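You operate a simulated robot arm through the tools that you are given. There is no shell and no other tool. Be economical: measure what you need, move in short steps, check, and stop when the job is done.

Carry out the task below with a simulated two-armed robot. There is one attempt and no reset: what you move stays moved.

Task
Put the blue marker in the yellow tray on the pot bench. Then put one of the blue tags from the top of the tag table on the big saucer on the top of the lab bench. Then take the 100 g weight from the top of the wooden bench and put it on the cream seed packet there. Do these in the order given. Set down upright: blue marker.

The check looks at the end state, three seconds after you hand in, the way a careful person would. Anything else that was tipped, shoved, dropped, spilled or broken makes it a failure.

Robot
Two 7-joint arms with two-finger grippers on one trunk, on a base that drives. Base frame: it is fixed to the floor where the robot stands at the start and does not move with it; the origin is under the middle of the robot, x ahead of it, y to its left, z up; the surface under the hand at the start is at about z = 760. Readings come in mm, degrees, newtons and seconds.
The left shoulder is at the start at [108, 175, 999], the right one opposite. With the tool pointing down near the work surface each hand reaches from about 320 to 920 mm from the robot's upright axis, wherever it stands, measured 20 degrees to its own side. Places, roughly: big saucer [-5750, 4500, 750]; blue tag [-3500, 3000, 750]; yellow tray on the pot bench (20x20 cm) [-1720, -620, 740]. Payload 2.94 kg a hand.
The tool frame of a hand sits at the grasp point between the pads (the TCP): z along the fingers, y along the line on which they close. The tips reach 30 mm beyond it. Largest opening 138 mm; the body of the gripper starts 109 mm behind the TCP.
Orientation is that of the tool frame in the base frame, as a unit quaternion [x, y, z, w]. With the fingers straight down and closing along the base's y, the tool's x points along the base's -x, its y along +y and its z along -z.

Tools
- The arms move only by the tool arm_command. It takes "left_rows", "right_rows" or both (then of equal length, played together; a hand with none holds still); each is a list of rows, each a list of 7 numbers: the turn, a rotation vector about the tool's x, y, z in units of 4 degrees (1.0 is 4 degrees), then the shift along the tool's x, y, z in units of 20 mm (1.0 is 20 mm), then the opening, from 0 (shut) to 1 (fully open). In form: [[ax, ay, az, x, y, z, fingers], ...]. A call has 1 to 10 rows; each row shifts and turns the commanded pose from where the row before left it, along the tool's axes as they then stand. A call with a number of a shift or a turn outside -1 to 1 is refused whole. Each row takes 0.2 s and may step no farther than 50 mm and 8.6 degrees from the row before; otherwise, or with a gripper value out of range, the whole call is refused. Where a pose cannot be reached the arm comes as near as it can. A force on the tool above 40 N (or 10 N above the force at the start of the call, whichever is more), or a blocked arm, ends the call early, and 0.2 s more pass. The fingers move at their own pace and stop on an object; they squeeze with about 39 N. The grip force told is the motor's: it shows also when the fingers shut on nothing. Time passes only in rows, and 0.2 s behind the last, so rows that do not move let the fingers close. The reply holds the time, the measured pose of the TCP, the force on the tool along the base axes, the opening and the grip force, in the units named above and with some noise, with the torque about the TCP (base axes, N m) and any sound that the robot's microphone picked up.
- Cameras (640 x 400 px; columns grow to the right, rows downward): "scene" is now at [223.6, -52.6, 1460.2]; the picture's right is [-0.71, -0.71, 0.00], its down [-0.57, 0.57, -0.59] and it looks along [0.42, -0.42, -0.81] (base axes); focal length 289 px, centre (320, 200). "left" rides on the left gripper at [71, -19, -146] in its tool frame; the picture's right is [0.26, 0.97, 0.00], its down [-0.85, 0.23, -0.48] and it looks along [-0.46, 0.12, 0.88] (tool axes); focal length 280 px, centre (320, 200). "right" rides on the right gripper at [71, 19, -146] in its tool frame; the picture's right is [-0.26, 0.96, 0.00], its down [-0.85, -0.23, -0.48] and it looks along [-0.46, -0.12, 0.88] (tool axes); focal length 280 px, centre (320, 200). There is no depth. A picture from a camera that has moved, and an enlarged one, comes with that camera's place and axes in the base frame and with its lens.
- capture(camera): a new picture of that camera. It takes no simulated time.
- move_column(by): slides the trunk up (or, below 0, down) by that many mm; the arms and the scene camera ride with it, the base frame stays. It gives what a move gives, with no picture.
- base_move(legs): drives the robot by 1 to 6 legs, each [ahead, turn to the left] in mm and degrees, along the robot's own axes; the way and the turn of a leg run together, so that a leg with both is an arc; at most 1500 mm and 180 degrees a leg. The arms and the cameras ride along, it lands a little off, and it stops where it bumps. It gives what a move gives.
- aim_head(pan, tilt): turns the head with the scene camera to pan (to the left, within 120 degrees either way) and tilt (down, from -29 to 69), counted from straight ahead of the robot. It gives what a move gives.
- enlarge(camera, box): a new picture of the part [left, top, right, bottom] of that camera's present view, enlarged. It takes no simulated time.
- sign_off(): hands the job in; it is judged then, once.

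Work in short steps. Places have to be worked out from the pictures, the camera data and where the tool is seen: move nearer, look again, correct. Check each grasp and each placing, and mend what went wrong. You have 165 turns and 122 pictures in all, those below and enlarged ones among them. Open the grippers and draw the arms clear of the work before you hand the job in, unless the task says otherwise; then end with one line.

The tools are called as name(argument=value, ...) on one line, values as JSON. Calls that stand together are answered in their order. arm_command: Moves the arms, as the interface text tells. Its arguments: {"type":"object","properties":{"left_rows":{"type":"array"},"right_rows":{"type":"array"}},"required":[]} The other tools are called the same way: move_column (by) slides the trunk up or down; base_move (legs) drives the base; aim_head (pan, tilt) turns the head that bears the scene camera; capture (camera) takes a picture; enlarge (camera, box) takes an enlarged picture of a part of a camera's view; sign_off () hands the job in.

At the start:

```text
time: 0.0
left_eef_pos: [509.7, 23.9, 1002.4]
left_orientation: [0.0, 1.0, 0.0, 0.0]
left_force: [-0.3, 0.7, -0.2]
left_wrist_torque: [0.04, 0.01, -0.01]
left_grip_width: 137.9
left_grasp_force: 0.1
right_eef_pos: [343.5, -379.2, 1085.3]
right_orientation: [0.0, 1.0, -0.001, 0.001]
right_force: [0.0, -0.2, 1.0]
right_wrist_torque: [-0.01, -0.01, -0.01]
right_grip_width: 138.2
right_grasp_force: 0.1
trunk travel left (down, up): [-175.0, 559.0]
robot x, y, heading: [-2.5, -2.8, -0.2]
head pan, tilt: [-45.1, 53.7]
```

scene: 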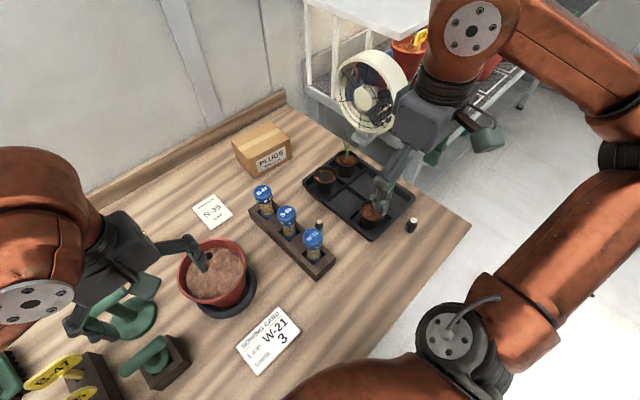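
right: 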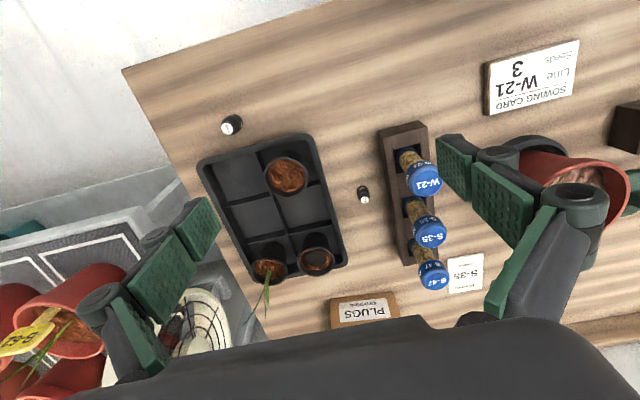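
left: 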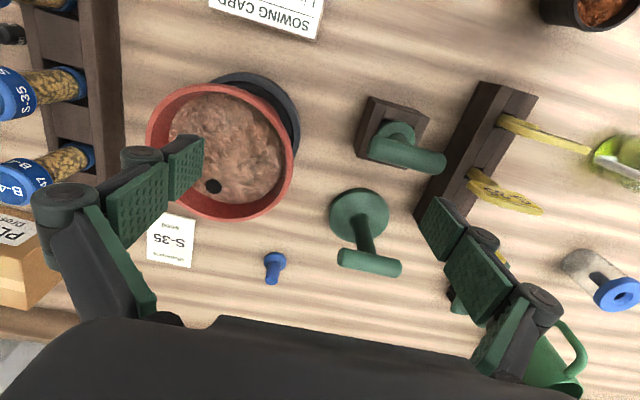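

I'll look around first: enlarge the left camera where a small blue object stands, and survey the workbench.

enlarge(camera="left", box=[120, 160, 440, 360])

aim_head(pan=0, tilt=45)

capture(camera="scene")

```text
2.00 times, centred on (280, 260) of left
camera zoom: at [438.4, 4.4, 1147.5], right [-0.26, 0.97, 0.0], down [0.85, 0.23, 0.48], along [0.46, 0.12, -0.88], focal length 561 px, centre (400, 80)
```

zoom: 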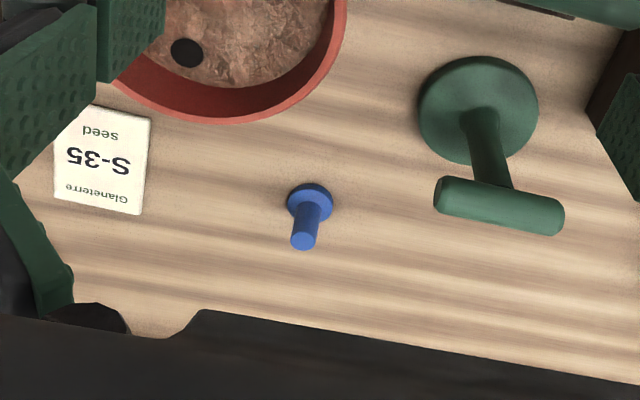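

```text
time: 1.1
left_eef_pos: [511.1, 23.4, 1002.1]
left_orientation: [0.0, 1.0, 0.0, 0.001]
left_force: [0.6, -0.3, -0.7]
left_wrist_torque: [0.0, 0.01, 0.03]
left_grip_width: 138.1
left_grasp_force: 0.1
right_eef_pos: [343.2, -378.4, 1085.2]
right_orientation: [0.001, 1.0, 0.0, -0.001]
right_force: [-0.1, 0.0, 0.6]
right_wrist_torque: [0.03, 0.0, -0.02]
right_grip_width: 138.1
right_grasp_force: 0.0
trunk travel left (down, up): [-175.0, 559.0]
robot x, y, heading: [-3.4, 3.5, -0.0]
head pan, tilt: [0.0, 45.0]
```

```text
117 pictures are left
camera scene: at [253.2, -0.7, 1472.0], right [0.0, -1.0, 0.0], down [-0.71, 0.0, -0.71], along [0.71, 0.0, -0.71], focal length 289 px, centre (320, 200)
```

scene: 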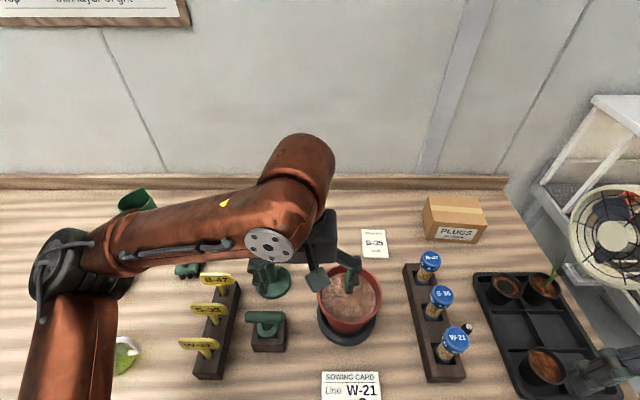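

The blue flanged peg looks like the marker. I'll look at the rest of the bench for the weight and other blue things.

enlarge(camera="right", box=[200, 80, 520, 280])

enlarge(camera="left", box=[400, 80, 640, 400])

aim_head(pan=50, tilt=45)

capture(camera="scene")

```text
2.00 times, centred on (360, 180) of right
camera zoom: at [272.2, -360.3, 1231.0], right [0.26, 0.96, 0.0], down [0.85, -0.23, 0.48], along [0.46, -0.12, -0.88], focal length 561 px, centre (240, 240)
```

zoom: 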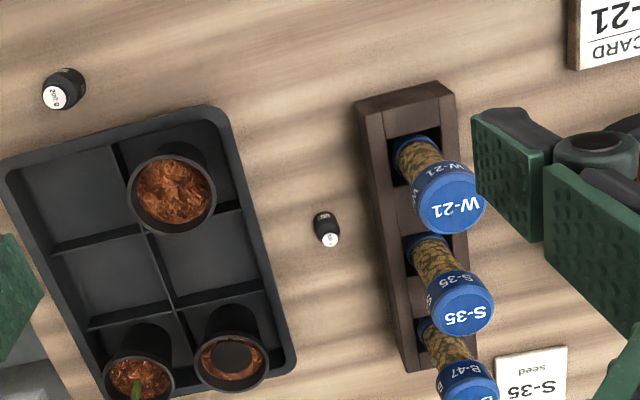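

```text
1.25 times, centred on (520, 240) of left
camera zoom: at [438.5, 4.4, 1147.5], right [-0.26, 0.96, 0.0], down [0.85, 0.23, 0.48], along [0.46, 0.12, -0.88], focal length 350 px, centre (70, 150)
```

zoom: 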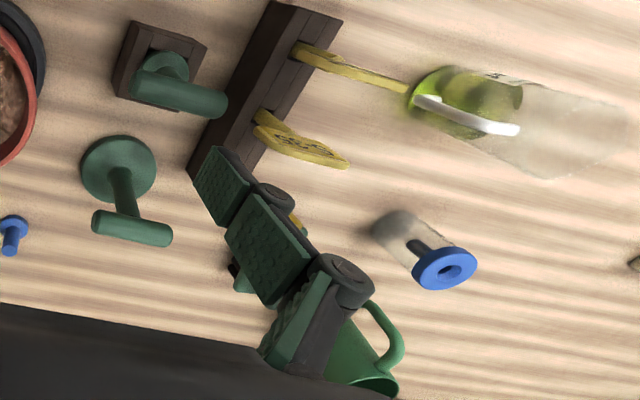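

```text
time: 2.3
left_eef_pos: [510.7, 22.8, 1001.8]
left_orientation: [0.0, 1.0, 0.0, 0.0]
left_force: [0.0, -0.5, -0.2]
left_wrist_torque: [0.0, 0.01, 0.02]
left_grip_width: 138.1
left_grasp_force: 0.0
right_eef_pos: [341.6, -378.9, 1085.6]
right_orientation: [0.0, 1.0, 0.0, 0.0]
right_force: [0.0, 0.5, -0.1]
right_wrist_torque: [-0.01, -0.03, 0.01]
right_grip_width: 137.9
right_grasp_force: 0.0
trunk travel left (down, up): [-175.0, 559.0]
robot x, y, heading: [1.3, 1.4, 0.1]
head pan, tilt: [50.0, 45.0]
```

```text
114 pictures are left
camera scene: at [224.2, 61.6, 1472.0], right [0.77, -0.64, 0.0], down [-0.46, -0.54, -0.71], along [0.45, 0.54, -0.71], focal length 289 px, centre (320, 200)
```

scene: 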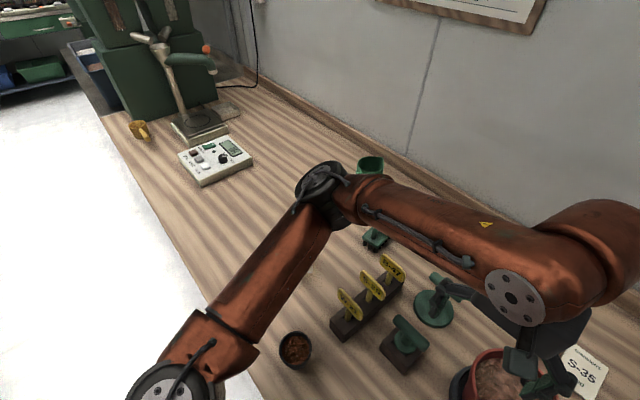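

The two small black cylinders with white tops look like labelled weights; I zoom tight to read them.

enlarge(camera="right", box=[348, 175, 380, 210])

enlarge(camera="right", box=[215, 105, 250, 140])

aim_head(pan=-120, tilt=20)

capture(camera="scene")

```text
11.43 times, centred on (364, 192) of right
camera zoom: at [272.2, -360.2, 1230.9], right [0.26, 0.97, 0.0], down [0.85, -0.23, 0.48], along [0.46, -0.12, -0.88], focal length 3204 px, centre (-183, 286)
```

zoom: 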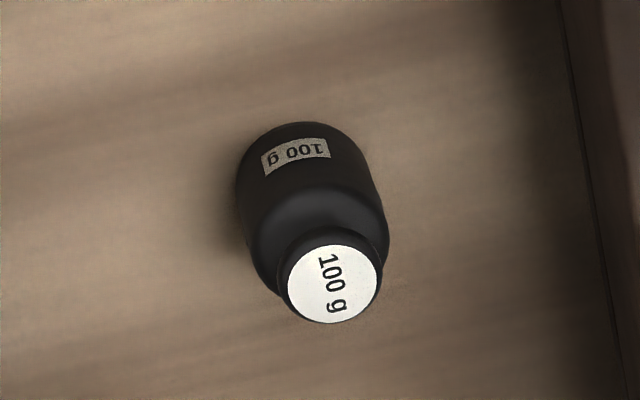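

```text
11.43 times, centred on (232, 122) of right
camera zoom: at [272.2, -360.2, 1230.9], right [0.26, 0.97, 0.0], down [0.85, -0.23, 0.48], along [0.46, -0.12, -0.88], focal length 3204 px, centre (1320, 1086)
```

zoom: 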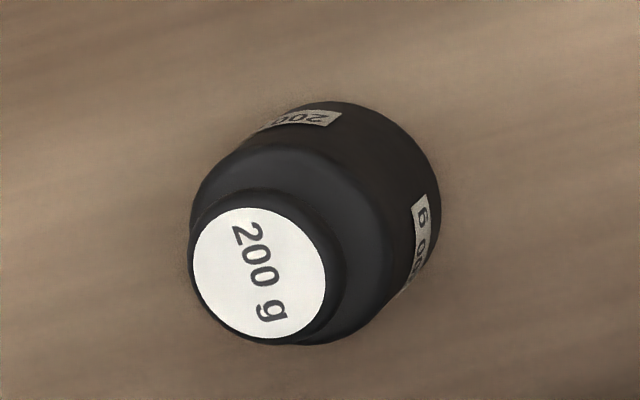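

```text
time: 4.9
left_eef_pos: [509.7, 23.8, 1002.4]
left_orientation: [0.001, 1.0, 0.0, 0.0]
left_force: [-0.5, 0.5, 0.1]
left_wrist_torque: [0.02, -0.01, 0.02]
left_grip_width: 137.8
left_grasp_force: 0.0
right_eef_pos: [342.3, -378.9, 1085.4]
right_orientation: [0.001, 1.0, 0.0, 0.001]
right_force: [-0.1, -0.4, 0.2]
right_wrist_torque: [-0.01, 0.03, 0.03]
right_grip_width: 138.3
right_grasp_force: 0.0
trunk travel left (down, up): [-175.0, 559.0]
robot x, y, heading: [0.6, -0.8, -0.0]
head pan, tilt: [-120.0, 20.0]
```

```text
111 pictures are left
camera scene: at [125.4, -81.3, 1510.7], right [-0.87, 0.5, 0.0], down [0.17, 0.3, -0.94], along [-0.47, -0.81, -0.34], focal length 289 px, centre (320, 200)
```

scene: 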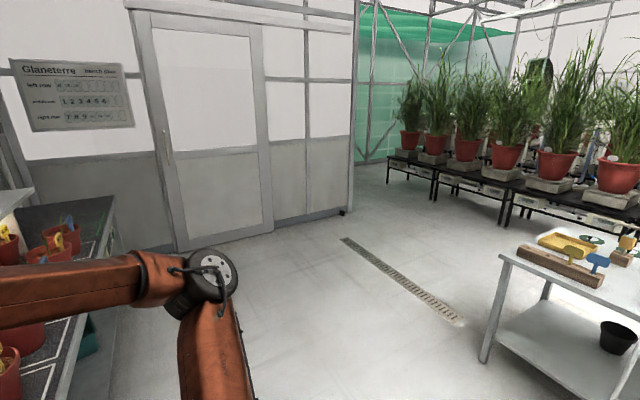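

I see a yellow tray and a rack with T-shaped markers on the white table (pot bench). Zoom there.

enlarge(camera="scene", box=[490, 220, 640, 310])

base_move(legs=[[-500, 0], [0, 150]])

aim_head(pan=0, tilt=15)

capture(camera="scene")

```text
4.27 times, centred on (565, 265) of scene
camera zoom: at [125.4, -81.3, 1510.7], right [-0.87, 0.5, 0.0], down [0.17, 0.3, -0.94], along [-0.47, -0.81, -0.34], focal length 1233 px, centre (-725, -77)
```

zoom: 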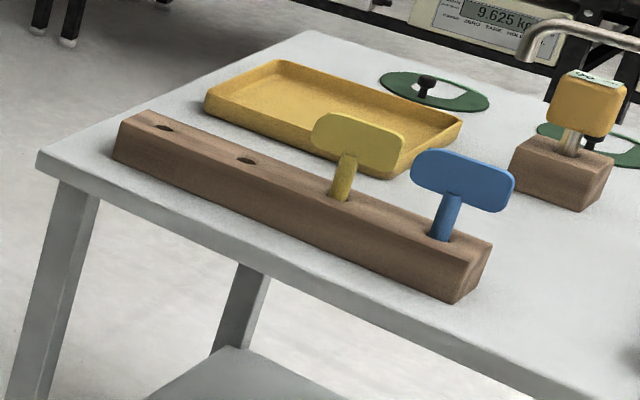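

```text
time: 14.0
left_eef_pos: [-954.2, 226.0, 1002.1]
left_orientation: [0.968, -0.249, -0.001, 0.0]
left_force: [-0.2, -0.4, 0.6]
left_wrist_torque: [0.0, -0.01, 0.02]
left_grip_width: 138.2
left_grasp_force: 0.1
right_eef_pos: [-612.7, 497.9, 1085.0]
right_orientation: [0.968, -0.249, -0.001, 0.0]
right_force: [-0.2, 0.4, 0.3]
right_wrist_torque: [0.02, 0.0, 0.0]
right_grip_width: 138.0
right_grasp_force: 0.0
trunk travel left (down, up): [-175.0, 559.0]
robot x, y, heading: [-500.5, 1.9, 150.9]
head pan, tilt: [-120.0, 20.0]
```

```text
time: 16.0
left_eef_pos: [-954.0, 225.8, 1001.5]
left_orientation: [0.968, -0.25, 0.0, -0.001]
left_force: [0.4, -0.1, -0.5]
left_wrist_torque: [-0.03, 0.0, -0.02]
left_grip_width: 138.3
left_grasp_force: 0.0
right_eef_pos: [-613.2, 497.6, 1085.6]
right_orientation: [0.968, -0.25, 0.0, 0.0]
right_force: [-0.1, 0.2, -0.4]
right_wrist_torque: [0.01, 0.04, -0.01]
right_grip_width: 137.8
right_grasp_force: 0.0
trunk travel left (down, up): [-175.0, 559.0]
robot x, y, heading: [-496.5, -0.5, 151.1]
head pan, tilt: [0.0, 15.0]
```

```text
109 pictures are left
camera scene: at [-730.2, 128.9, 1518.8], right [0.48, 0.88, 0.0], down [0.23, -0.13, -0.97], along [-0.85, 0.47, -0.26], focal length 289 px, centre (320, 200)
```

scene: 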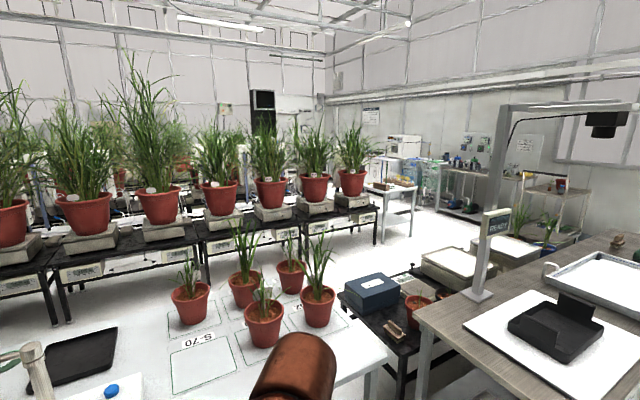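

Now look toward the pot bench from here.

aim_head(pan=56, tilt=28)

capture(camera="scene")

```text
time: 17.3
left_eef_pos: [-954.3, 225.6, 1002.4]
left_orientation: [0.968, -0.25, 0.0, 0.0]
left_force: [0.7, 0.4, -0.1]
left_wrist_torque: [0.01, 0.02, -0.03]
left_grip_width: 138.0
left_grasp_force: 0.0
right_eef_pos: [-613.3, 497.5, 1085.7]
right_orientation: [0.968, -0.249, 0.0, 0.0]
right_force: [0.5, 0.0, -0.2]
right_wrist_torque: [-0.01, -0.02, 0.02]
right_grip_width: 137.9
right_grasp_force: 0.1
trunk travel left (down, up): [-175.0, 559.0]
robot x, y, heading: [-499.2, 1.9, 151.3]
head pan, tilt: [56.0, 28.0]
```

```text
108 pictures are left
camera scene: at [-729.6, 42.2, 1497.8], right [-0.46, 0.89, 0.0], down [0.42, 0.21, -0.88], along [-0.79, -0.4, -0.47], focal length 289 px, centre (320, 200)
```

scene: 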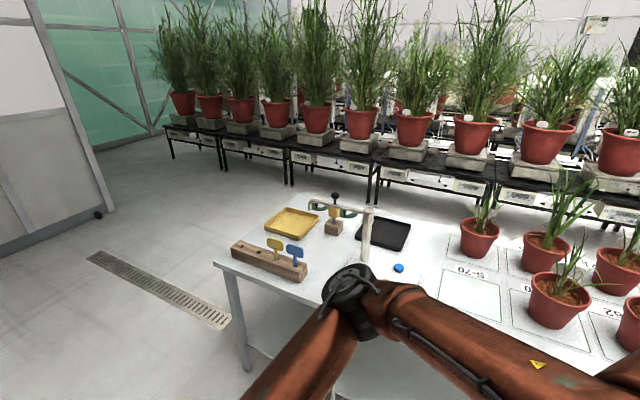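

enlarge(camera="scene", box=[220, 185, 440, 300])

```text
2.91 times, centred on (330, 242) of scene
camera zoom: at [-729.6, 42.2, 1497.8], right [-0.46, 0.89, 0.0], down [0.42, 0.21, -0.88], along [-0.79, -0.4, -0.47], focal length 841 px, centre (291, 76)
```

zoom: 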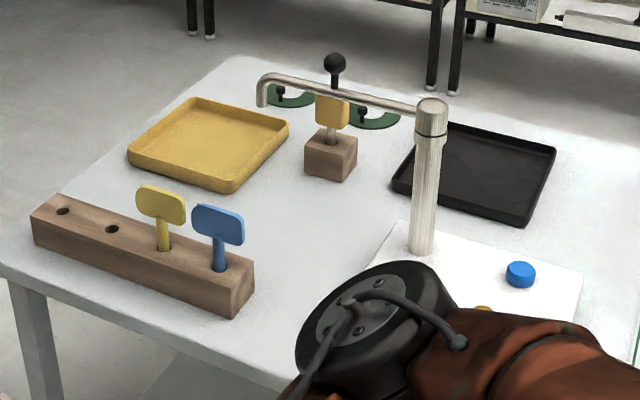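

Candidates on this bench: T-paddles in a rack and a blue puck. I'll turn to face the bench, get a bit closer and look with the head clear of the arms.

base_move(legs=[[0, 29], [300, 0]])

aim_head(pan=-5, tilt=42)

capture(camera="scene")

aim_head(pan=35, tilt=42)

capture(camera="scene")

```text
time: 20.8
left_eef_pos: [-1304.9, -26.9, 1001.3]
left_orientation: [1.0, 0.002, 0.001, 0.0]
left_force: [-0.2, 0.2, -0.7]
left_wrist_torque: [0.01, -0.08, -0.01]
left_grip_width: 138.2
left_grasp_force: 0.0
right_eef_pos: [-1139.9, 376.5, 1085.2]
right_orientation: [1.0, 0.002, 0.001, 0.0]
right_force: [-0.4, 0.8, -0.2]
right_wrist_torque: [-0.02, -0.05, -0.03]
right_grip_width: 137.8
right_grasp_force: 0.1
trunk travel left (down, up): [-175.0, 559.0]
robot x, y, heading: [-798.5, -2.1, -179.7]
head pan, tilt: [56.0, 28.0]
```

```text
time: 22.1
left_eef_pos: [-1303.9, -27.7, 1002.9]
left_orientation: [1.0, 0.002, 0.001, 0.0]
left_force: [-0.7, 0.7, -0.2]
left_wrist_torque: [-0.01, 0.02, -0.02]
left_grip_width: 138.3
left_grasp_force: 0.2
right_eef_pos: [-1138.5, 376.3, 1084.9]
right_orientation: [1.0, 0.003, 0.0, 0.001]
right_force: [0.1, 0.2, -0.2]
right_wrist_torque: [0.03, 0.0, 0.03]
right_grip_width: 138.0
right_grasp_force: 0.0
trunk travel left (down, up): [-175.0, 559.0]
robot x, y, heading: [-794.5, -1.6, -179.6]
head pan, tilt: [-5.0, 42.0]
```

```text
106 pictures are left
camera scene: at [-1051.8, 5.1, 1476.3], right [0.08, 1.0, 0.0], down [0.67, -0.05, -0.74], along [-0.74, 0.06, -0.67], focal length 289 px, centre (320, 200)
```

scene: 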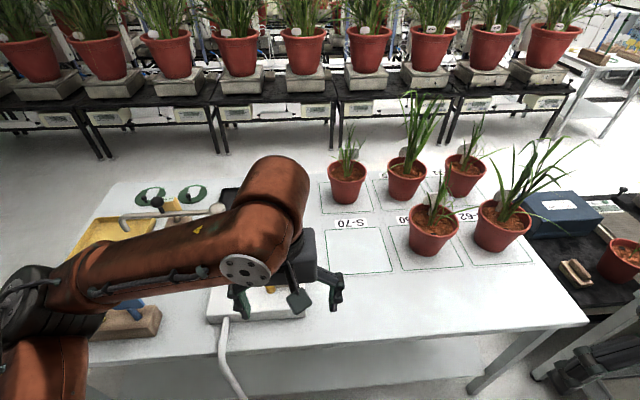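

```text
time: 23.1
left_eef_pos: [-1305.2, -27.2, 1000.7]
left_orientation: [1.0, 0.003, 0.0, 0.0]
left_force: [0.0, -0.2, -0.2]
left_wrist_torque: [0.0, 0.0, -0.01]
left_grip_width: 138.0
left_grasp_force: 0.1
right_eef_pos: [-1138.7, 375.8, 1085.9]
right_orientation: [1.0, 0.003, 0.001, 0.0]
right_force: [0.3, -0.1, 0.7]
right_wrist_torque: [0.01, -0.02, -0.01]
right_grip_width: 137.8
right_grasp_force: 0.1
trunk travel left (down, up): [-175.0, 559.0]
robot x, y, heading: [-794.9, -3.2, -179.6]
head pan, tilt: [35.0, 42.0]
```

```text
105 pictures are left
camera scene: at [-1036.8, -49.9, 1476.3], right [-0.58, 0.82, 0.0], down [0.55, 0.39, -0.74], along [-0.61, -0.43, -0.67], focal length 289 px, centre (320, 200)
```

scene: 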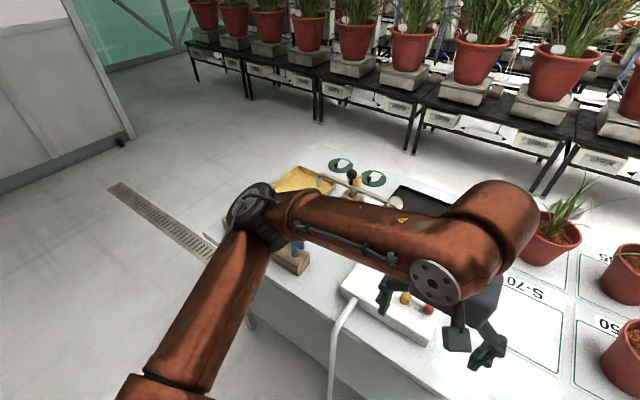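

The white block is a sink/switch console (blue, yellow, red knobs), so the puck isn't a marker. I'll shift sideways so that the rack with the T-pieces is in front of the left hand and inspect it with the wrist camera.

base_move(legs=[[0, 90], [330, 0], [0, -90]])

capture(camera="left")

```text
time: 32.9
left_eef_pos: [-1303.5, -363.0, 1002.5]
left_orientation: [1.0, 0.008, -0.001, 0.0]
left_force: [-0.3, -0.9, 0.3]
left_wrist_torque: [-0.03, 0.0, -0.01]
left_grip_width: 138.0
left_grasp_force: 0.1
right_eef_pos: [-1141.5, 42.1, 1085.3]
right_orientation: [1.0, 0.009, 0.0, 0.0]
right_force: [0.1, 0.2, 0.0]
right_wrist_torque: [-0.02, -0.01, -0.02]
right_grip_width: 138.2
right_grasp_force: 0.1
trunk travel left (down, up): [-175.0, 559.0]
robot x, y, heading: [-795.2, -331.3, -178.9]
head pan, tilt: [35.0, 42.0]
```

```text
104 pictures are left
camera left: at [-1233.0, -341.9, 1147.5], right [0.28, -0.96, 0.0], down [-0.84, -0.24, 0.48], along [-0.46, -0.13, -0.88], focal length 280 px, centre (320, 200)
```

left: 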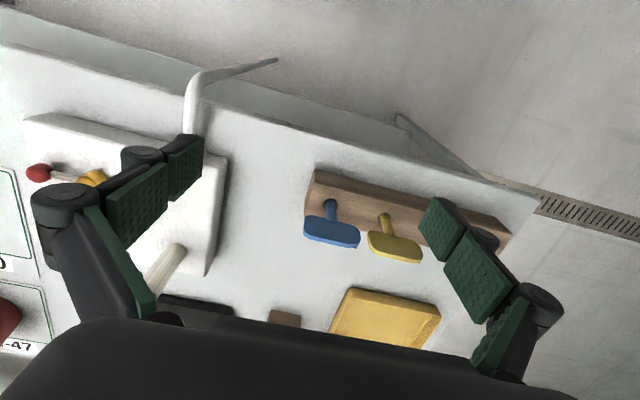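

Zoom on the T-pieces to judge the stem and shape.

enlarge(camera="left", box=[290, 160, 450, 270])

aim_head(pan=20, tilt=50)

capture(camera="scene")

```text
3.64 times, centred on (370, 215) of left
camera zoom: at [-1233.0, -341.9, 1147.5], right [0.28, -0.96, 0.0], down [-0.84, -0.24, 0.48], along [-0.46, -0.13, -0.88], focal length 1020 px, centre (138, 146)
```

zoom: 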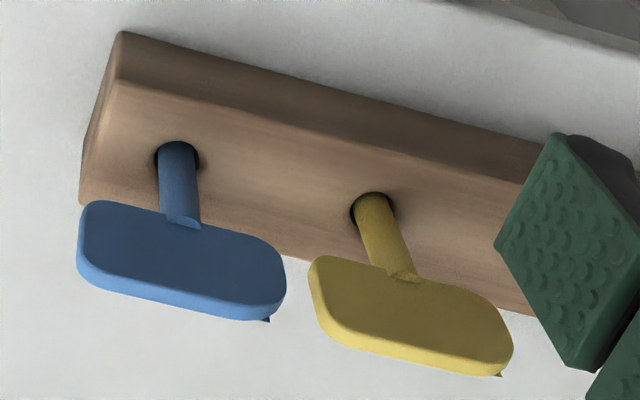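

```text
time: 33.7
left_eef_pos: [-1303.6, -364.0, 1001.6]
left_orientation: [1.0, 0.008, 0.0, 0.0]
left_force: [-0.7, 0.1, -0.5]
left_wrist_torque: [-0.03, -0.03, -0.03]
left_grip_width: 138.1
left_grasp_force: 0.0
right_eef_pos: [-1142.9, 41.7, 1085.5]
right_orientation: [1.0, 0.009, 0.0, -0.001]
right_force: [-0.4, -0.8, -0.6]
right_wrist_torque: [0.01, 0.02, 0.01]
right_grip_width: 137.9
right_grasp_force: 0.2
trunk travel left (down, up): [-175.0, 559.0]
robot x, y, heading: [-792.6, -328.7, -178.9]
head pan, tilt: [20.0, 50.0]
```

```text
102 pictures are left
camera scene: at [-1039.0, -361.2, 1465.2], right [-0.36, 0.93, 0.0], down [0.72, 0.27, -0.64], along [-0.6, -0.23, -0.77], focal length 289 px, centre (320, 200)
```

scene: 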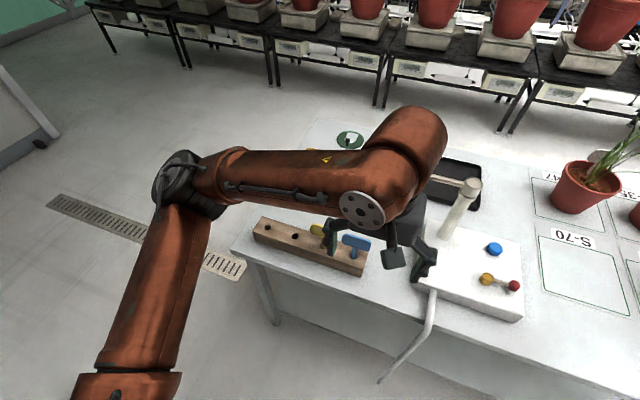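

Before deciding what "blue marker" is, I'll survey the wooden bench's other part. Turn back and look with the head from farther away.

base_move(legs=[[0, 179], [500, 0], [0, 60]])

aim_head(pan=-20, tilt=25)

capture(camera="scene")

```text
time: 46.5
left_eef_pos: [-37.8, 88.1, 1000.9]
left_orientation: [-0.478, 0.878, 0.0, 0.0]
left_force: [0.1, 0.8, 0.1]
left_wrist_torque: [-0.01, -0.04, 0.06]
left_grip_width: 137.9
left_grasp_force: 0.0
right_eef_pos: [209.6, -272.4, 1085.5]
right_orientation: [-0.478, 0.879, 0.0, 0.0]
right_force: [-0.2, 0.6, -0.1]
right_wrist_torque: [0.0, 0.0, 0.0]
right_grip_width: 138.1
right_grasp_force: 0.2
trunk travel left (down, up): [-175.0, 559.0]
robot x, y, heading: [-296.8, -353.4, 57.0]
head pan, tilt: [20.0, 50.0]
```

```text
time: 47.6
left_eef_pos: [-37.1, 87.1, 1003.8]
left_orientation: [-0.478, 0.878, 0.0, 0.0]
left_force: [0.0, 0.2, -0.7]
left_wrist_torque: [0.01, -0.01, 0.03]
left_grip_width: 137.9
left_grasp_force: 0.0
right_eef_pos: [211.3, -272.2, 1084.9]
right_orientation: [-0.477, 0.879, -0.001, 0.0]
right_force: [-0.3, 0.0, -0.3]
right_wrist_torque: [-0.02, -0.02, 0.0]
right_grip_width: 137.7
right_grasp_force: 0.1
trunk travel left (down, up): [-175.0, 559.0]
robot x, y, heading: [-294.5, -356.8, 57.1]
head pan, tilt: [-20.0, 25.0]
```

```text
101 pictures are left
camera scene: at [-127.2, -153.4, 1502.5], right [0.6, -0.8, 0.0], down [-0.34, -0.26, -0.91], along [0.72, 0.55, -0.42], focal length 289 px, centre (320, 200)
```

scene: 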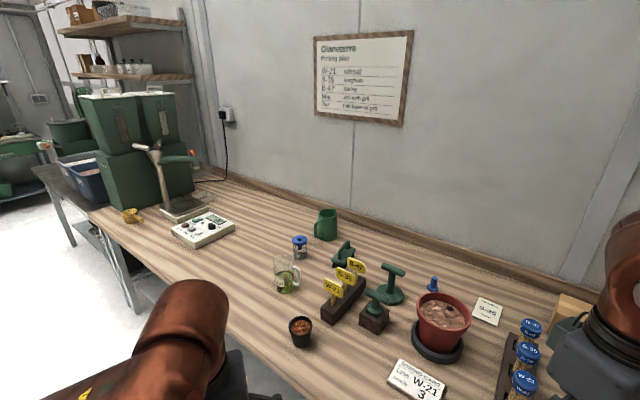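

enlarge(camera="scene", box=[250, 190, 530, 380])

enlarge(camera="scene", box=[60, 80, 260, 260])

enlarge(camera="scene", box=[415, 265, 455, 300])

```text
2.11 times, centred on (390, 285) of scene
camera zoom: at [-127.2, -153.4, 1502.5], right [0.6, -0.8, 0.0], down [-0.34, -0.26, -0.91], along [0.72, 0.55, -0.42], focal length 609 px, centre (173, 21)
```

zoom: 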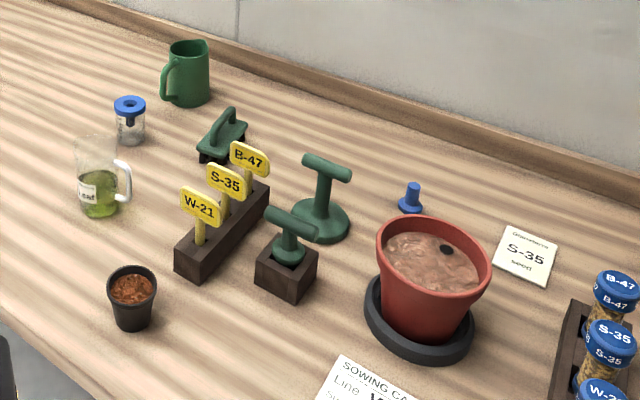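

```text
2.22 times, centred on (160, 170) of scene
camera zoom: at [-127.2, -153.4, 1502.5], right [0.6, -0.8, 0.0], down [-0.34, -0.26, -0.91], along [0.72, 0.55, -0.42], focal length 642 px, centre (676, 267)
```

zoom: 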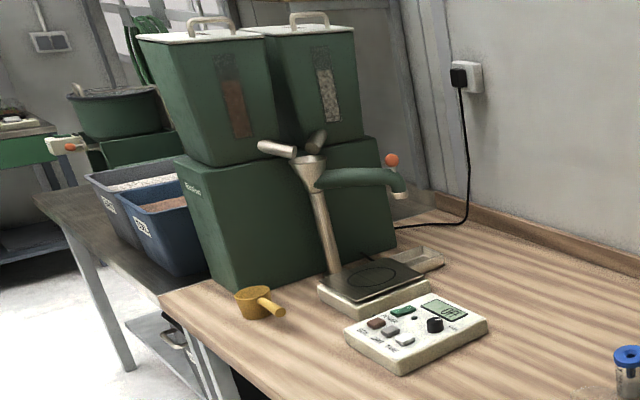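

```text
11.43 times, centred on (435, 282) of scene
camera zoom: at [-127.2, -153.4, 1502.5], right [0.6, -0.8, 0.0], down [-0.34, -0.26, -0.91], along [0.72, 0.55, -0.42], focal length 3304 px, centre (-994, -743)
```

zoom: 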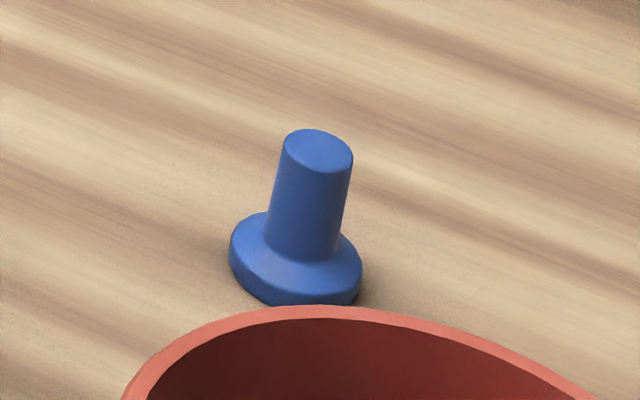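

The peg is one candidate, the T-piece another. Before deciding I'll survey the other stations; look toward the tag table from higher up for a clear route.

move_column(by=400)

aim_head(pan=75, tilt=25)

capture(camera="scene")

aim_head(pan=30, tilt=25)

capture(camera="scene")

```text
time: 51.4
left_eef_pos: [-36.2, 87.5, 1401.1]
left_orientation: [-0.478, 0.879, 0.0, -0.001]
left_force: [0.1, -0.6, -0.6]
left_wrist_torque: [0.0, 0.01, 0.0]
left_grip_width: 138.0
left_grasp_force: 0.0
right_eef_pos: [210.1, -272.0, 1484.9]
right_orientation: [-0.479, 0.878, -0.001, -0.001]
right_force: [0.1, -0.2, -0.1]
right_wrist_torque: [0.02, -0.01, -0.01]
right_grip_width: 138.3
right_grasp_force: 0.0
trunk travel left (down, up): [-575.0, 159.0]
robot x, y, heading: [-294.9, -358.6, 57.1]
head pan, tilt: [-20.0, 25.0]
```

```text
time: 53.1
left_eef_pos: [-36.6, 86.8, 1402.7]
left_orientation: [-0.478, 0.878, 0.0, -0.001]
left_force: [-0.3, 0.2, 0.4]
left_wrist_torque: [-0.01, 0.03, -0.01]
left_grip_width: 137.9
left_grasp_force: 0.0
right_eef_pos: [210.1, -272.8, 1484.8]
right_orientation: [-0.478, 0.879, 0.0, 0.0]
right_force: [0.2, 0.1, 0.7]
right_wrist_torque: [0.01, 0.0, -0.02]
right_grip_width: 138.0
right_grasp_force: 0.0
trunk travel left (down, up): [-575.0, 159.0]
robot x, y, heading: [-297.4, -353.3, 57.0]
head pan, tilt: [75.0, 25.0]
```

```text
97 pictures are left
camera scene: at [-364.0, -298.0, 1910.8], right [0.74, 0.67, 0.0], down [0.28, -0.31, -0.91], along [-0.61, 0.67, -0.42], focal length 289 px, centre (320, 200)
```

scene: 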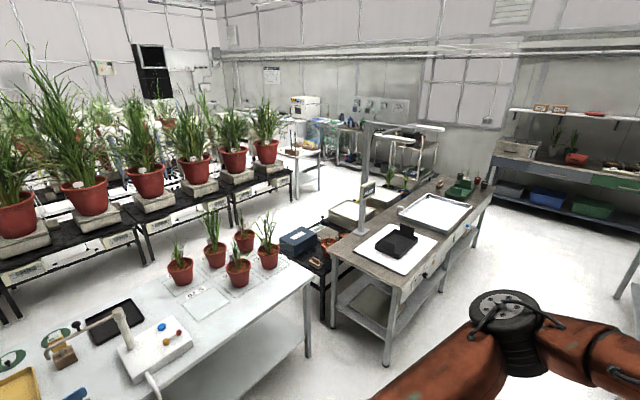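

```text
time: 54.2
left_eef_pos: [-36.7, 87.3, 1401.4]
left_orientation: [-0.477, 0.879, 0.001, 0.0]
left_force: [0.5, -0.3, -0.4]
left_wrist_torque: [-0.01, -0.01, -0.01]
left_grip_width: 138.3
left_grasp_force: 0.1
right_eef_pos: [210.1, -271.9, 1485.0]
right_orientation: [-0.478, 0.878, 0.0, -0.001]
right_force: [-0.7, -0.3, 0.5]
right_wrist_torque: [0.01, 0.01, -0.01]
right_grip_width: 138.2
right_grasp_force: 0.1
trunk travel left (down, up): [-575.0, 159.0]
robot x, y, heading: [-290.7, -351.3, 57.1]
head pan, tilt: [30.0, 25.0]
```

```text
96 pictures are left
camera scene: at [-297.7, -274.4, 1910.7], right [1.0, -0.05, 0.0], down [-0.02, -0.42, -0.91], along [0.04, 0.91, -0.42], focal length 289 px, centre (320, 200)
```

scene: 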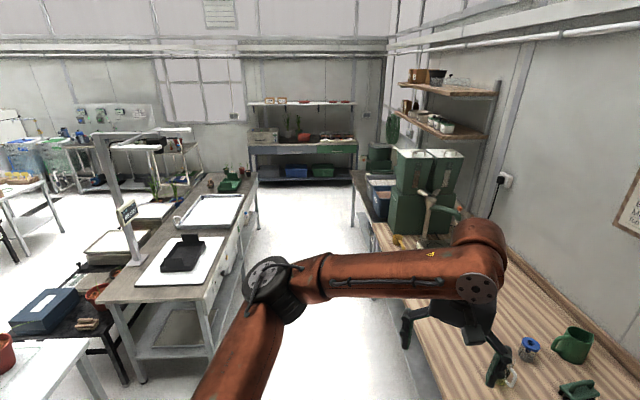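

The aisle runs along +y, then left past the imaging table. I drive up and round, with arms kept high.

base_move(legs=[[0, 33], [1500, 0], [1500, 0], [650, 0], [0, 90], [1000, 0]])

aim_head(pan=0, tilt=22)

capture(camera="scene")

```text
time: 82.0
left_eef_pos: [-1778.6, 3318.2, 1402.2]
left_orientation: [1.0, -0.022, 0.001, 0.0]
left_force: [-0.6, 0.2, -1.0]
left_wrist_torque: [0.0, 0.01, -0.01]
left_grip_width: 138.0
left_grasp_force: 0.2
right_eef_pos: [-1592.2, 3712.4, 1486.7]
right_orientation: [1.0, -0.023, 0.0, 0.001]
right_force: [-0.1, 0.3, 0.3]
right_wrist_torque: [0.02, -0.03, -0.03]
right_grip_width: 138.1
right_grasp_force: 0.0
trunk travel left (down, up): [-575.0, 159.0]
robot x, y, heading: [-1266.5, 3319.3, 177.5]
head pan, tilt: [30.0, 25.0]
```

```text
time: 83.0
left_eef_pos: [-1777.5, 3318.3, 1402.1]
left_orientation: [1.0, -0.023, 0.0, 0.0]
left_force: [-0.4, 0.2, 0.3]
left_wrist_torque: [0.01, 0.0, -0.01]
left_grip_width: 138.0
left_grasp_force: 0.1
right_eef_pos: [-1591.7, 3711.5, 1485.1]
right_orientation: [1.0, -0.023, 0.001, 0.0]
right_force: [0.1, 0.0, 0.8]
right_wrist_torque: [0.02, -0.03, 0.0]
right_grip_width: 138.3
right_grasp_force: 0.0
trunk travel left (down, up): [-575.0, 159.0]
robot x, y, heading: [-1269.5, 3315.3, 177.3]
head pan, tilt: [0.0, 22.0]
```

```text
95 pictures are left
camera scene: at [-1345.8, 3322.1, 1915.6], right [0.04, 1.0, 0.0], down [0.37, -0.02, -0.93], along [-0.93, 0.04, -0.37], focal length 289 px, centre (320, 200)
```

scene: 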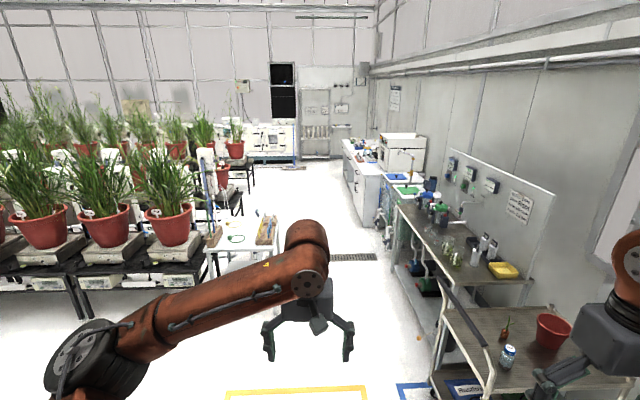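

Tag table is ahead-left at about (-3420, 2850). Drive nearer and look.

base_move(legs=[[1250, 0]])

aim_head(pan=30, tilt=42)

capture(camera="scene")

```text
time: 89.3
left_eef_pos: [-3025.3, 3362.7, 1401.5]
left_orientation: [1.0, -0.017, 0.0, 0.0]
left_force: [-0.3, 0.2, -0.8]
left_wrist_torque: [0.02, -0.04, 0.03]
left_grip_width: 138.0
left_grasp_force: 0.0
right_eef_pos: [-2843.2, 3759.3, 1484.3]
right_orientation: [1.0, -0.017, 0.0, 0.001]
right_force: [0.5, -0.8, 0.0]
right_wrist_torque: [0.02, -0.02, 0.01]
right_grip_width: 137.8
right_grasp_force: 0.0
trunk travel left (down, up): [-575.0, 159.0]
robot x, y, heading: [-2513.7, 3369.4, 178.0]
head pan, tilt: [0.0, 22.0]
```

```text
time: 90.2
left_eef_pos: [-3024.6, 3363.1, 1403.7]
left_orientation: [1.0, -0.017, -0.001, 0.001]
left_force: [-0.5, -0.2, 0.1]
left_wrist_torque: [-0.01, 0.02, -0.03]
left_grip_width: 138.1
left_grasp_force: 0.1
right_eef_pos: [-2843.9, 3759.7, 1485.3]
right_orientation: [1.0, -0.017, 0.0, 0.001]
right_force: [0.4, 0.7, 0.4]
right_wrist_torque: [0.02, 0.01, 0.02]
right_grip_width: 137.8
right_grasp_force: 0.2
trunk travel left (down, up): [-575.0, 159.0]
robot x, y, heading: [-2509.0, 3369.1, 178.1]
head pan, tilt: [30.0, 42.0]
```

```text
94 pictures are left
camera scene: at [-2575.2, 3328.9, 1884.5], right [-0.47, 0.88, 0.0], down [0.59, 0.31, -0.74], along [-0.66, -0.35, -0.67], focal length 289 px, centre (320, 200)
```

scene: 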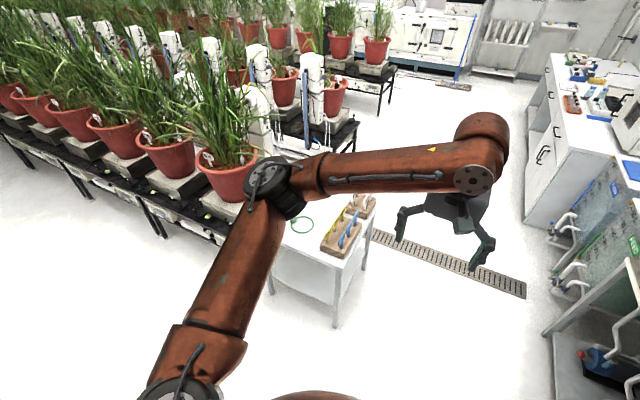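

enlarge(camera="scene", box=[270, 180, 400, 270])

aim_head(pan=-15, tilt=22)

enlarge(camera="scene", box=[240, 80, 640, 330])

```text
4.44 times, centred on (335, 225) of scene
camera zoom: at [-2575.2, 3328.9, 1884.5], right [-0.47, 0.88, 0.0], down [0.59, 0.31, -0.74], along [-0.66, -0.35, -0.67], focal length 1285 px, centre (253, 89)
```

zoom: 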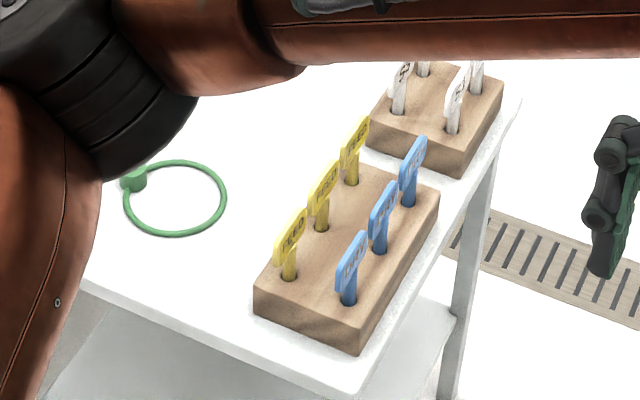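

```text
time: 91.3
left_eef_pos: [-3025.4, 3362.6, 1402.4]
left_orientation: [1.0, -0.017, 0.0, 0.0]
left_force: [-0.7, -0.6, 0.2]
left_wrist_torque: [-0.02, 0.0, 0.0]
left_grip_width: 137.7
left_grasp_force: 0.1
right_eef_pos: [-2843.6, 3760.2, 1485.2]
right_orientation: [1.0, -0.017, 0.0, 0.0]
right_force: [0.8, 0.1, -0.2]
right_wrist_torque: [0.02, 0.0, 0.02]
right_grip_width: 138.1
right_grasp_force: 0.1
trunk travel left (down, up): [-575.0, 159.0]
robot x, y, heading: [-2516.6, 3367.8, 178.0]
head pan, tilt: [-15.0, 22.0]
```

```text
1.60 times, centred on (440, 205) of scene
camera zoom: at [-2590.3, 3395.1, 1915.5], right [0.29, 0.96, 0.0], down [0.36, -0.11, -0.93], along [-0.89, 0.27, -0.38], focal length 462 px, centre (128, 192)
```

zoom: 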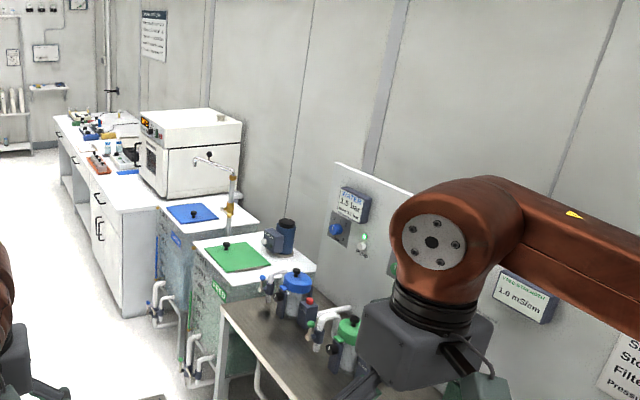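

Tags are text paddles in blocks. Now check the lab bench for the saucer and any other "blue marker" (e.g. a pen).

base_move(legs=[[1500, 0], [700, 0], [0, -40]])

aim_head(pan=0, tilt=40)

capture(camera="scene")

```text
time: 104.1
left_eef_pos: [-5109.8, 3763.0, 1401.1]
left_orientation: [0.933, -0.359, -0.001, 0.0]
left_force: [-0.3, 0.0, 0.7]
left_wrist_torque: [-0.02, 0.03, -0.04]
left_grip_width: 138.0
left_grasp_force: 0.0
right_eef_pos: [-4715.3, 3948.8, 1484.9]
right_orientation: [0.934, -0.359, 0.0, 0.0]
right_force: [0.1, -0.4, 0.5]
right_wrist_torque: [0.02, 0.0, 0.01]
right_grip_width: 138.1
right_grasp_force: 0.1
trunk travel left (down, up): [-575.0, 159.0]
robot x, y, heading: [-4711.9, 3439.8, 138.1]
head pan, tilt: [-15.0, 22.0]
```

```text
time: 104.9
left_eef_pos: [-5108.2, 3762.0, 1403.3]
left_orientation: [0.933, -0.359, 0.0, 0.0]
left_force: [0.2, 0.3, -0.2]
left_wrist_torque: [-0.03, 0.0, -0.03]
left_grip_width: 138.2
left_grasp_force: 0.1
right_eef_pos: [-4715.5, 3949.0, 1485.3]
right_orientation: [0.933, -0.359, 0.001, 0.0]
right_force: [0.2, 0.2, 0.2]
right_wrist_torque: [-0.01, -0.03, 0.02]
right_grip_width: 137.9
right_grasp_force: 0.0
trunk travel left (down, up): [-575.0, 159.0]
robot x, y, heading: [-4716.4, 3439.6, 137.9]
head pan, tilt: [0.0, 40.0]
```

```text
91 pictures are left
camera scene: at [-4768.2, 3485.5, 1887.5], right [0.67, 0.74, 0.0], down [0.48, -0.43, -0.77], along [-0.57, 0.51, -0.64], focal length 289 px, centre (320, 200)
```

scene: 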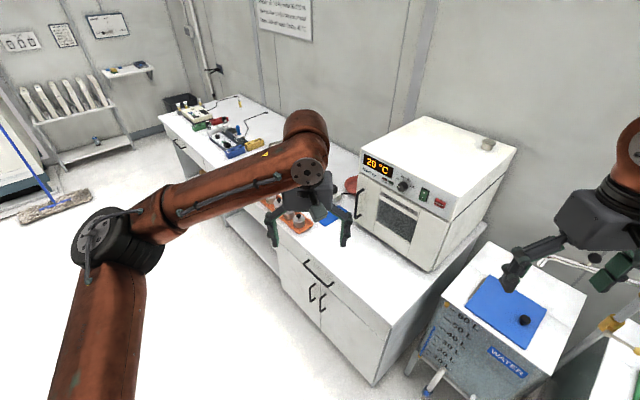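

Go in front of the saucer area, facing the lab bench.

base_move(legs=[[0, 42], [850, 0], [0, -90]])

aim_head(pan=-25, tilt=45)

capture(camera="scene")

aim_head(pan=60, tilt=35)

capture(camera="scene")

capture(camera="left")

```text
time: 115.2
left_eef_pos: [-5598.5, 3946.1, 1401.0]
left_orientation: [0.711, -0.703, 0.0, 0.0]
left_force: [-0.1, -0.2, -0.6]
left_wrist_torque: [0.03, 0.0, -0.04]
left_grip_width: 138.0
left_grasp_force: 0.1
right_eef_pos: [-5195.0, 3781.0, 1485.2]
right_orientation: [0.71, -0.704, 0.0, 0.0]
right_force: [0.5, 0.2, -0.8]
right_wrist_torque: [0.03, 0.01, 0.0]
right_grip_width: 137.9
right_grasp_force: 0.0
trunk travel left (down, up): [-575.0, 159.0]
robot x, y, heading: [-5567.9, 3436.6, 90.6]
head pan, tilt: [0.0, 40.0]
```

```text
time: 116.1
left_eef_pos: [-5597.5, 3946.2, 1401.8]
left_orientation: [0.711, -0.703, 0.0, 0.0]
left_force: [0.0, 0.1, 0.3]
left_wrist_torque: [0.02, 0.02, 0.01]
left_grip_width: 137.9
left_grasp_force: 0.1
right_eef_pos: [-5193.4, 3781.4, 1485.4]
right_orientation: [0.71, -0.704, 0.0, 0.001]
right_force: [0.4, 0.9, 0.5]
right_wrist_torque: [-0.01, 0.0, 0.02]
right_grip_width: 137.8
right_grasp_force: 0.0
trunk travel left (down, up): [-575.0, 159.0]
robot x, y, heading: [-5571.4, 3436.1, 90.6]
head pan, tilt: [-25.0, 45.0]
```

```text
90 pictures are left
camera scene: at [-5536.8, 3495.1, 1880.2], right [0.91, -0.41, 0.0], down [-0.29, -0.64, -0.71], along [0.29, 0.64, -0.71], focal length 289 px, centre (320, 200)
```

scene: 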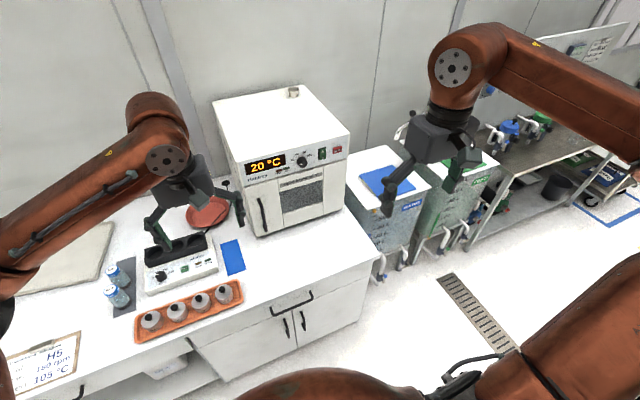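

```text
time: 117.7
left_eef_pos: [-5597.8, 3945.7, 1401.4]
left_orientation: [0.71, -0.704, 0.001, 0.0]
left_force: [0.0, -0.7, -0.3]
left_wrist_torque: [-0.01, 0.0, -0.01]
left_grip_width: 138.3
left_grasp_force: 0.0
right_eef_pos: [-5194.1, 3780.7, 1484.6]
right_orientation: [0.711, -0.704, 0.001, 0.001]
right_force: [0.1, -0.6, -0.4]
right_wrist_torque: [-0.01, 0.0, 0.02]
right_grip_width: 138.0
right_grasp_force: 0.0
trunk travel left (down, up): [-575.0, 159.0]
robot x, y, heading: [-5568.3, 3435.2, 90.4]
head pan, tilt: [60.0, 35.0]
```

```text
89 pictures are left
camera scene: at [-5646.9, 3464.4, 1895.0], right [0.49, 0.87, 0.0], down [0.5, -0.28, -0.82], along [-0.71, 0.4, -0.57], focal length 289 px, centre (320, 200)
```

scene: 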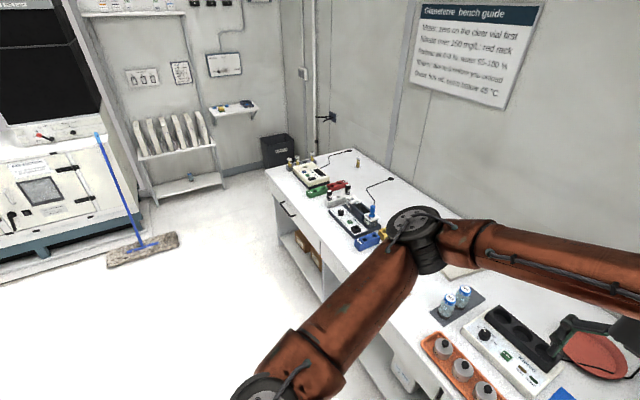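

```text
88 pictures are left
camera left: at [-5579.0, 3875.1, 1547.4], right [-0.96, -0.27, 0.0], down [-0.24, 0.85, 0.48], along [-0.13, 0.46, -0.88], focal length 280 px, centre (320, 200)
```

left: 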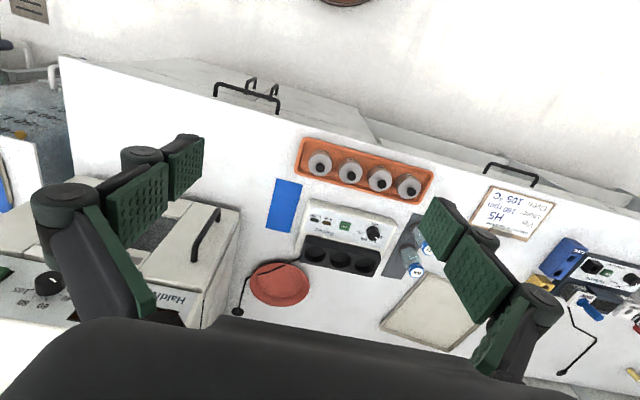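

Terracotta disc looks like the saucer. Zoom in on the far end of the bench for other blue things and on the saucer.

enlarge(camera="scene", box=[250, 140, 410, 250])

enlarge(camera="left", box=[200, 160, 500, 360])

enlarge(camera="left", box=[500, 220, 640, 390])

```text
3.64 times, centred on (330, 195) of scene
camera zoom: at [-5646.9, 3464.4, 1895.0], right [0.49, 0.87, 0.0], down [0.5, -0.28, -0.82], along [-0.71, 0.4, -0.57], focal length 1051 px, centre (284, 218)
```

zoom: 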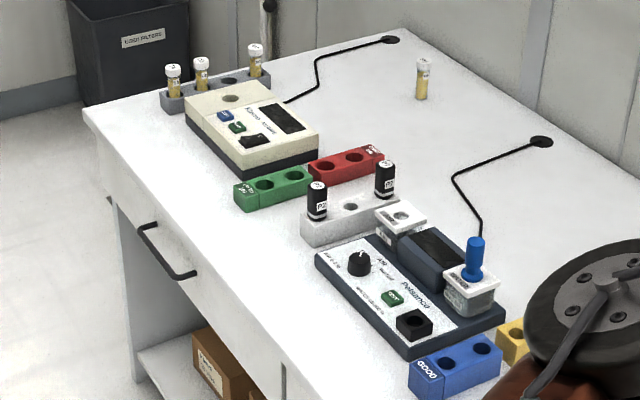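

```text
2.00 times, centred on (350, 260) of left
camera zoom: at [-5579.0, 3875.1, 1547.4], right [-0.96, -0.27, 0.0], down [-0.24, 0.85, 0.48], along [-0.13, 0.46, -0.88], focal length 561 px, centre (260, 80)
```

zoom: 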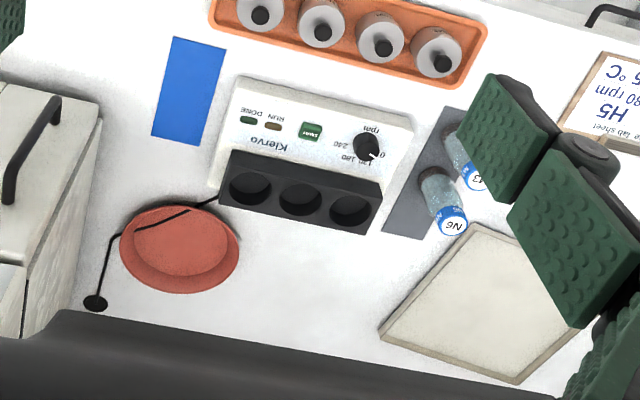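

```text
2.35 times, centred on (570, 305) of left
camera zoom: at [-5579.0, 3875.1, 1547.4], right [-0.96, -0.27, 0.0], down [-0.24, 0.85, 0.48], along [-0.13, 0.46, -0.88], focal length 660 px, centre (-268, -47)
```

zoom: 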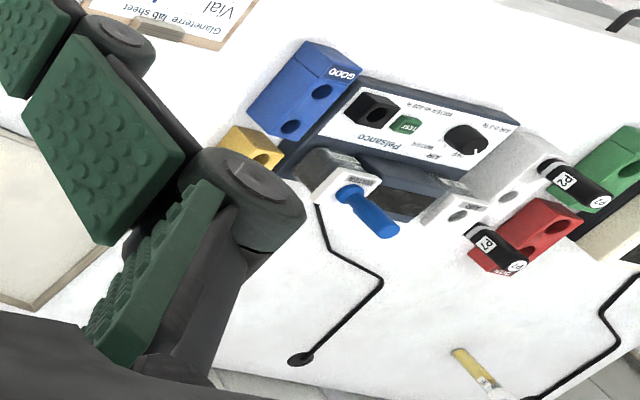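

No pen here. The blue flanged peg on the wooden bench remains the most likely marker (can stand upright); I'll go back and examine it together with the blue‑collared tube.

base_move(legs=[[0, -91], [1500, 0], [1500, 0], [1500, 0], [700, 0]])

```text
time: 146.5
left_eef_pos: [141.6, 3335.2, 1403.1]
left_orientation: [0.015, 1.0, 0.0, 0.0]
left_force: [0.1, 0.7, -0.5]
left_wrist_torque: [-0.02, -0.01, -0.01]
left_grip_width: 137.9
left_grasp_force: 0.0
right_eef_pos: [-37.0, 2936.4, 1485.7]
right_orientation: [0.015, 1.0, 0.0, 0.0]
right_force: [0.2, 0.4, -0.4]
right_wrist_torque: [0.01, 0.01, 0.01]
right_grip_width: 138.0
right_grasp_force: 0.1
trunk travel left (down, up): [-575.0, 159.0]
robot x, y, heading: [-369.9, 3326.3, -1.9]
head pan, tilt: [60.0, 35.0]
```

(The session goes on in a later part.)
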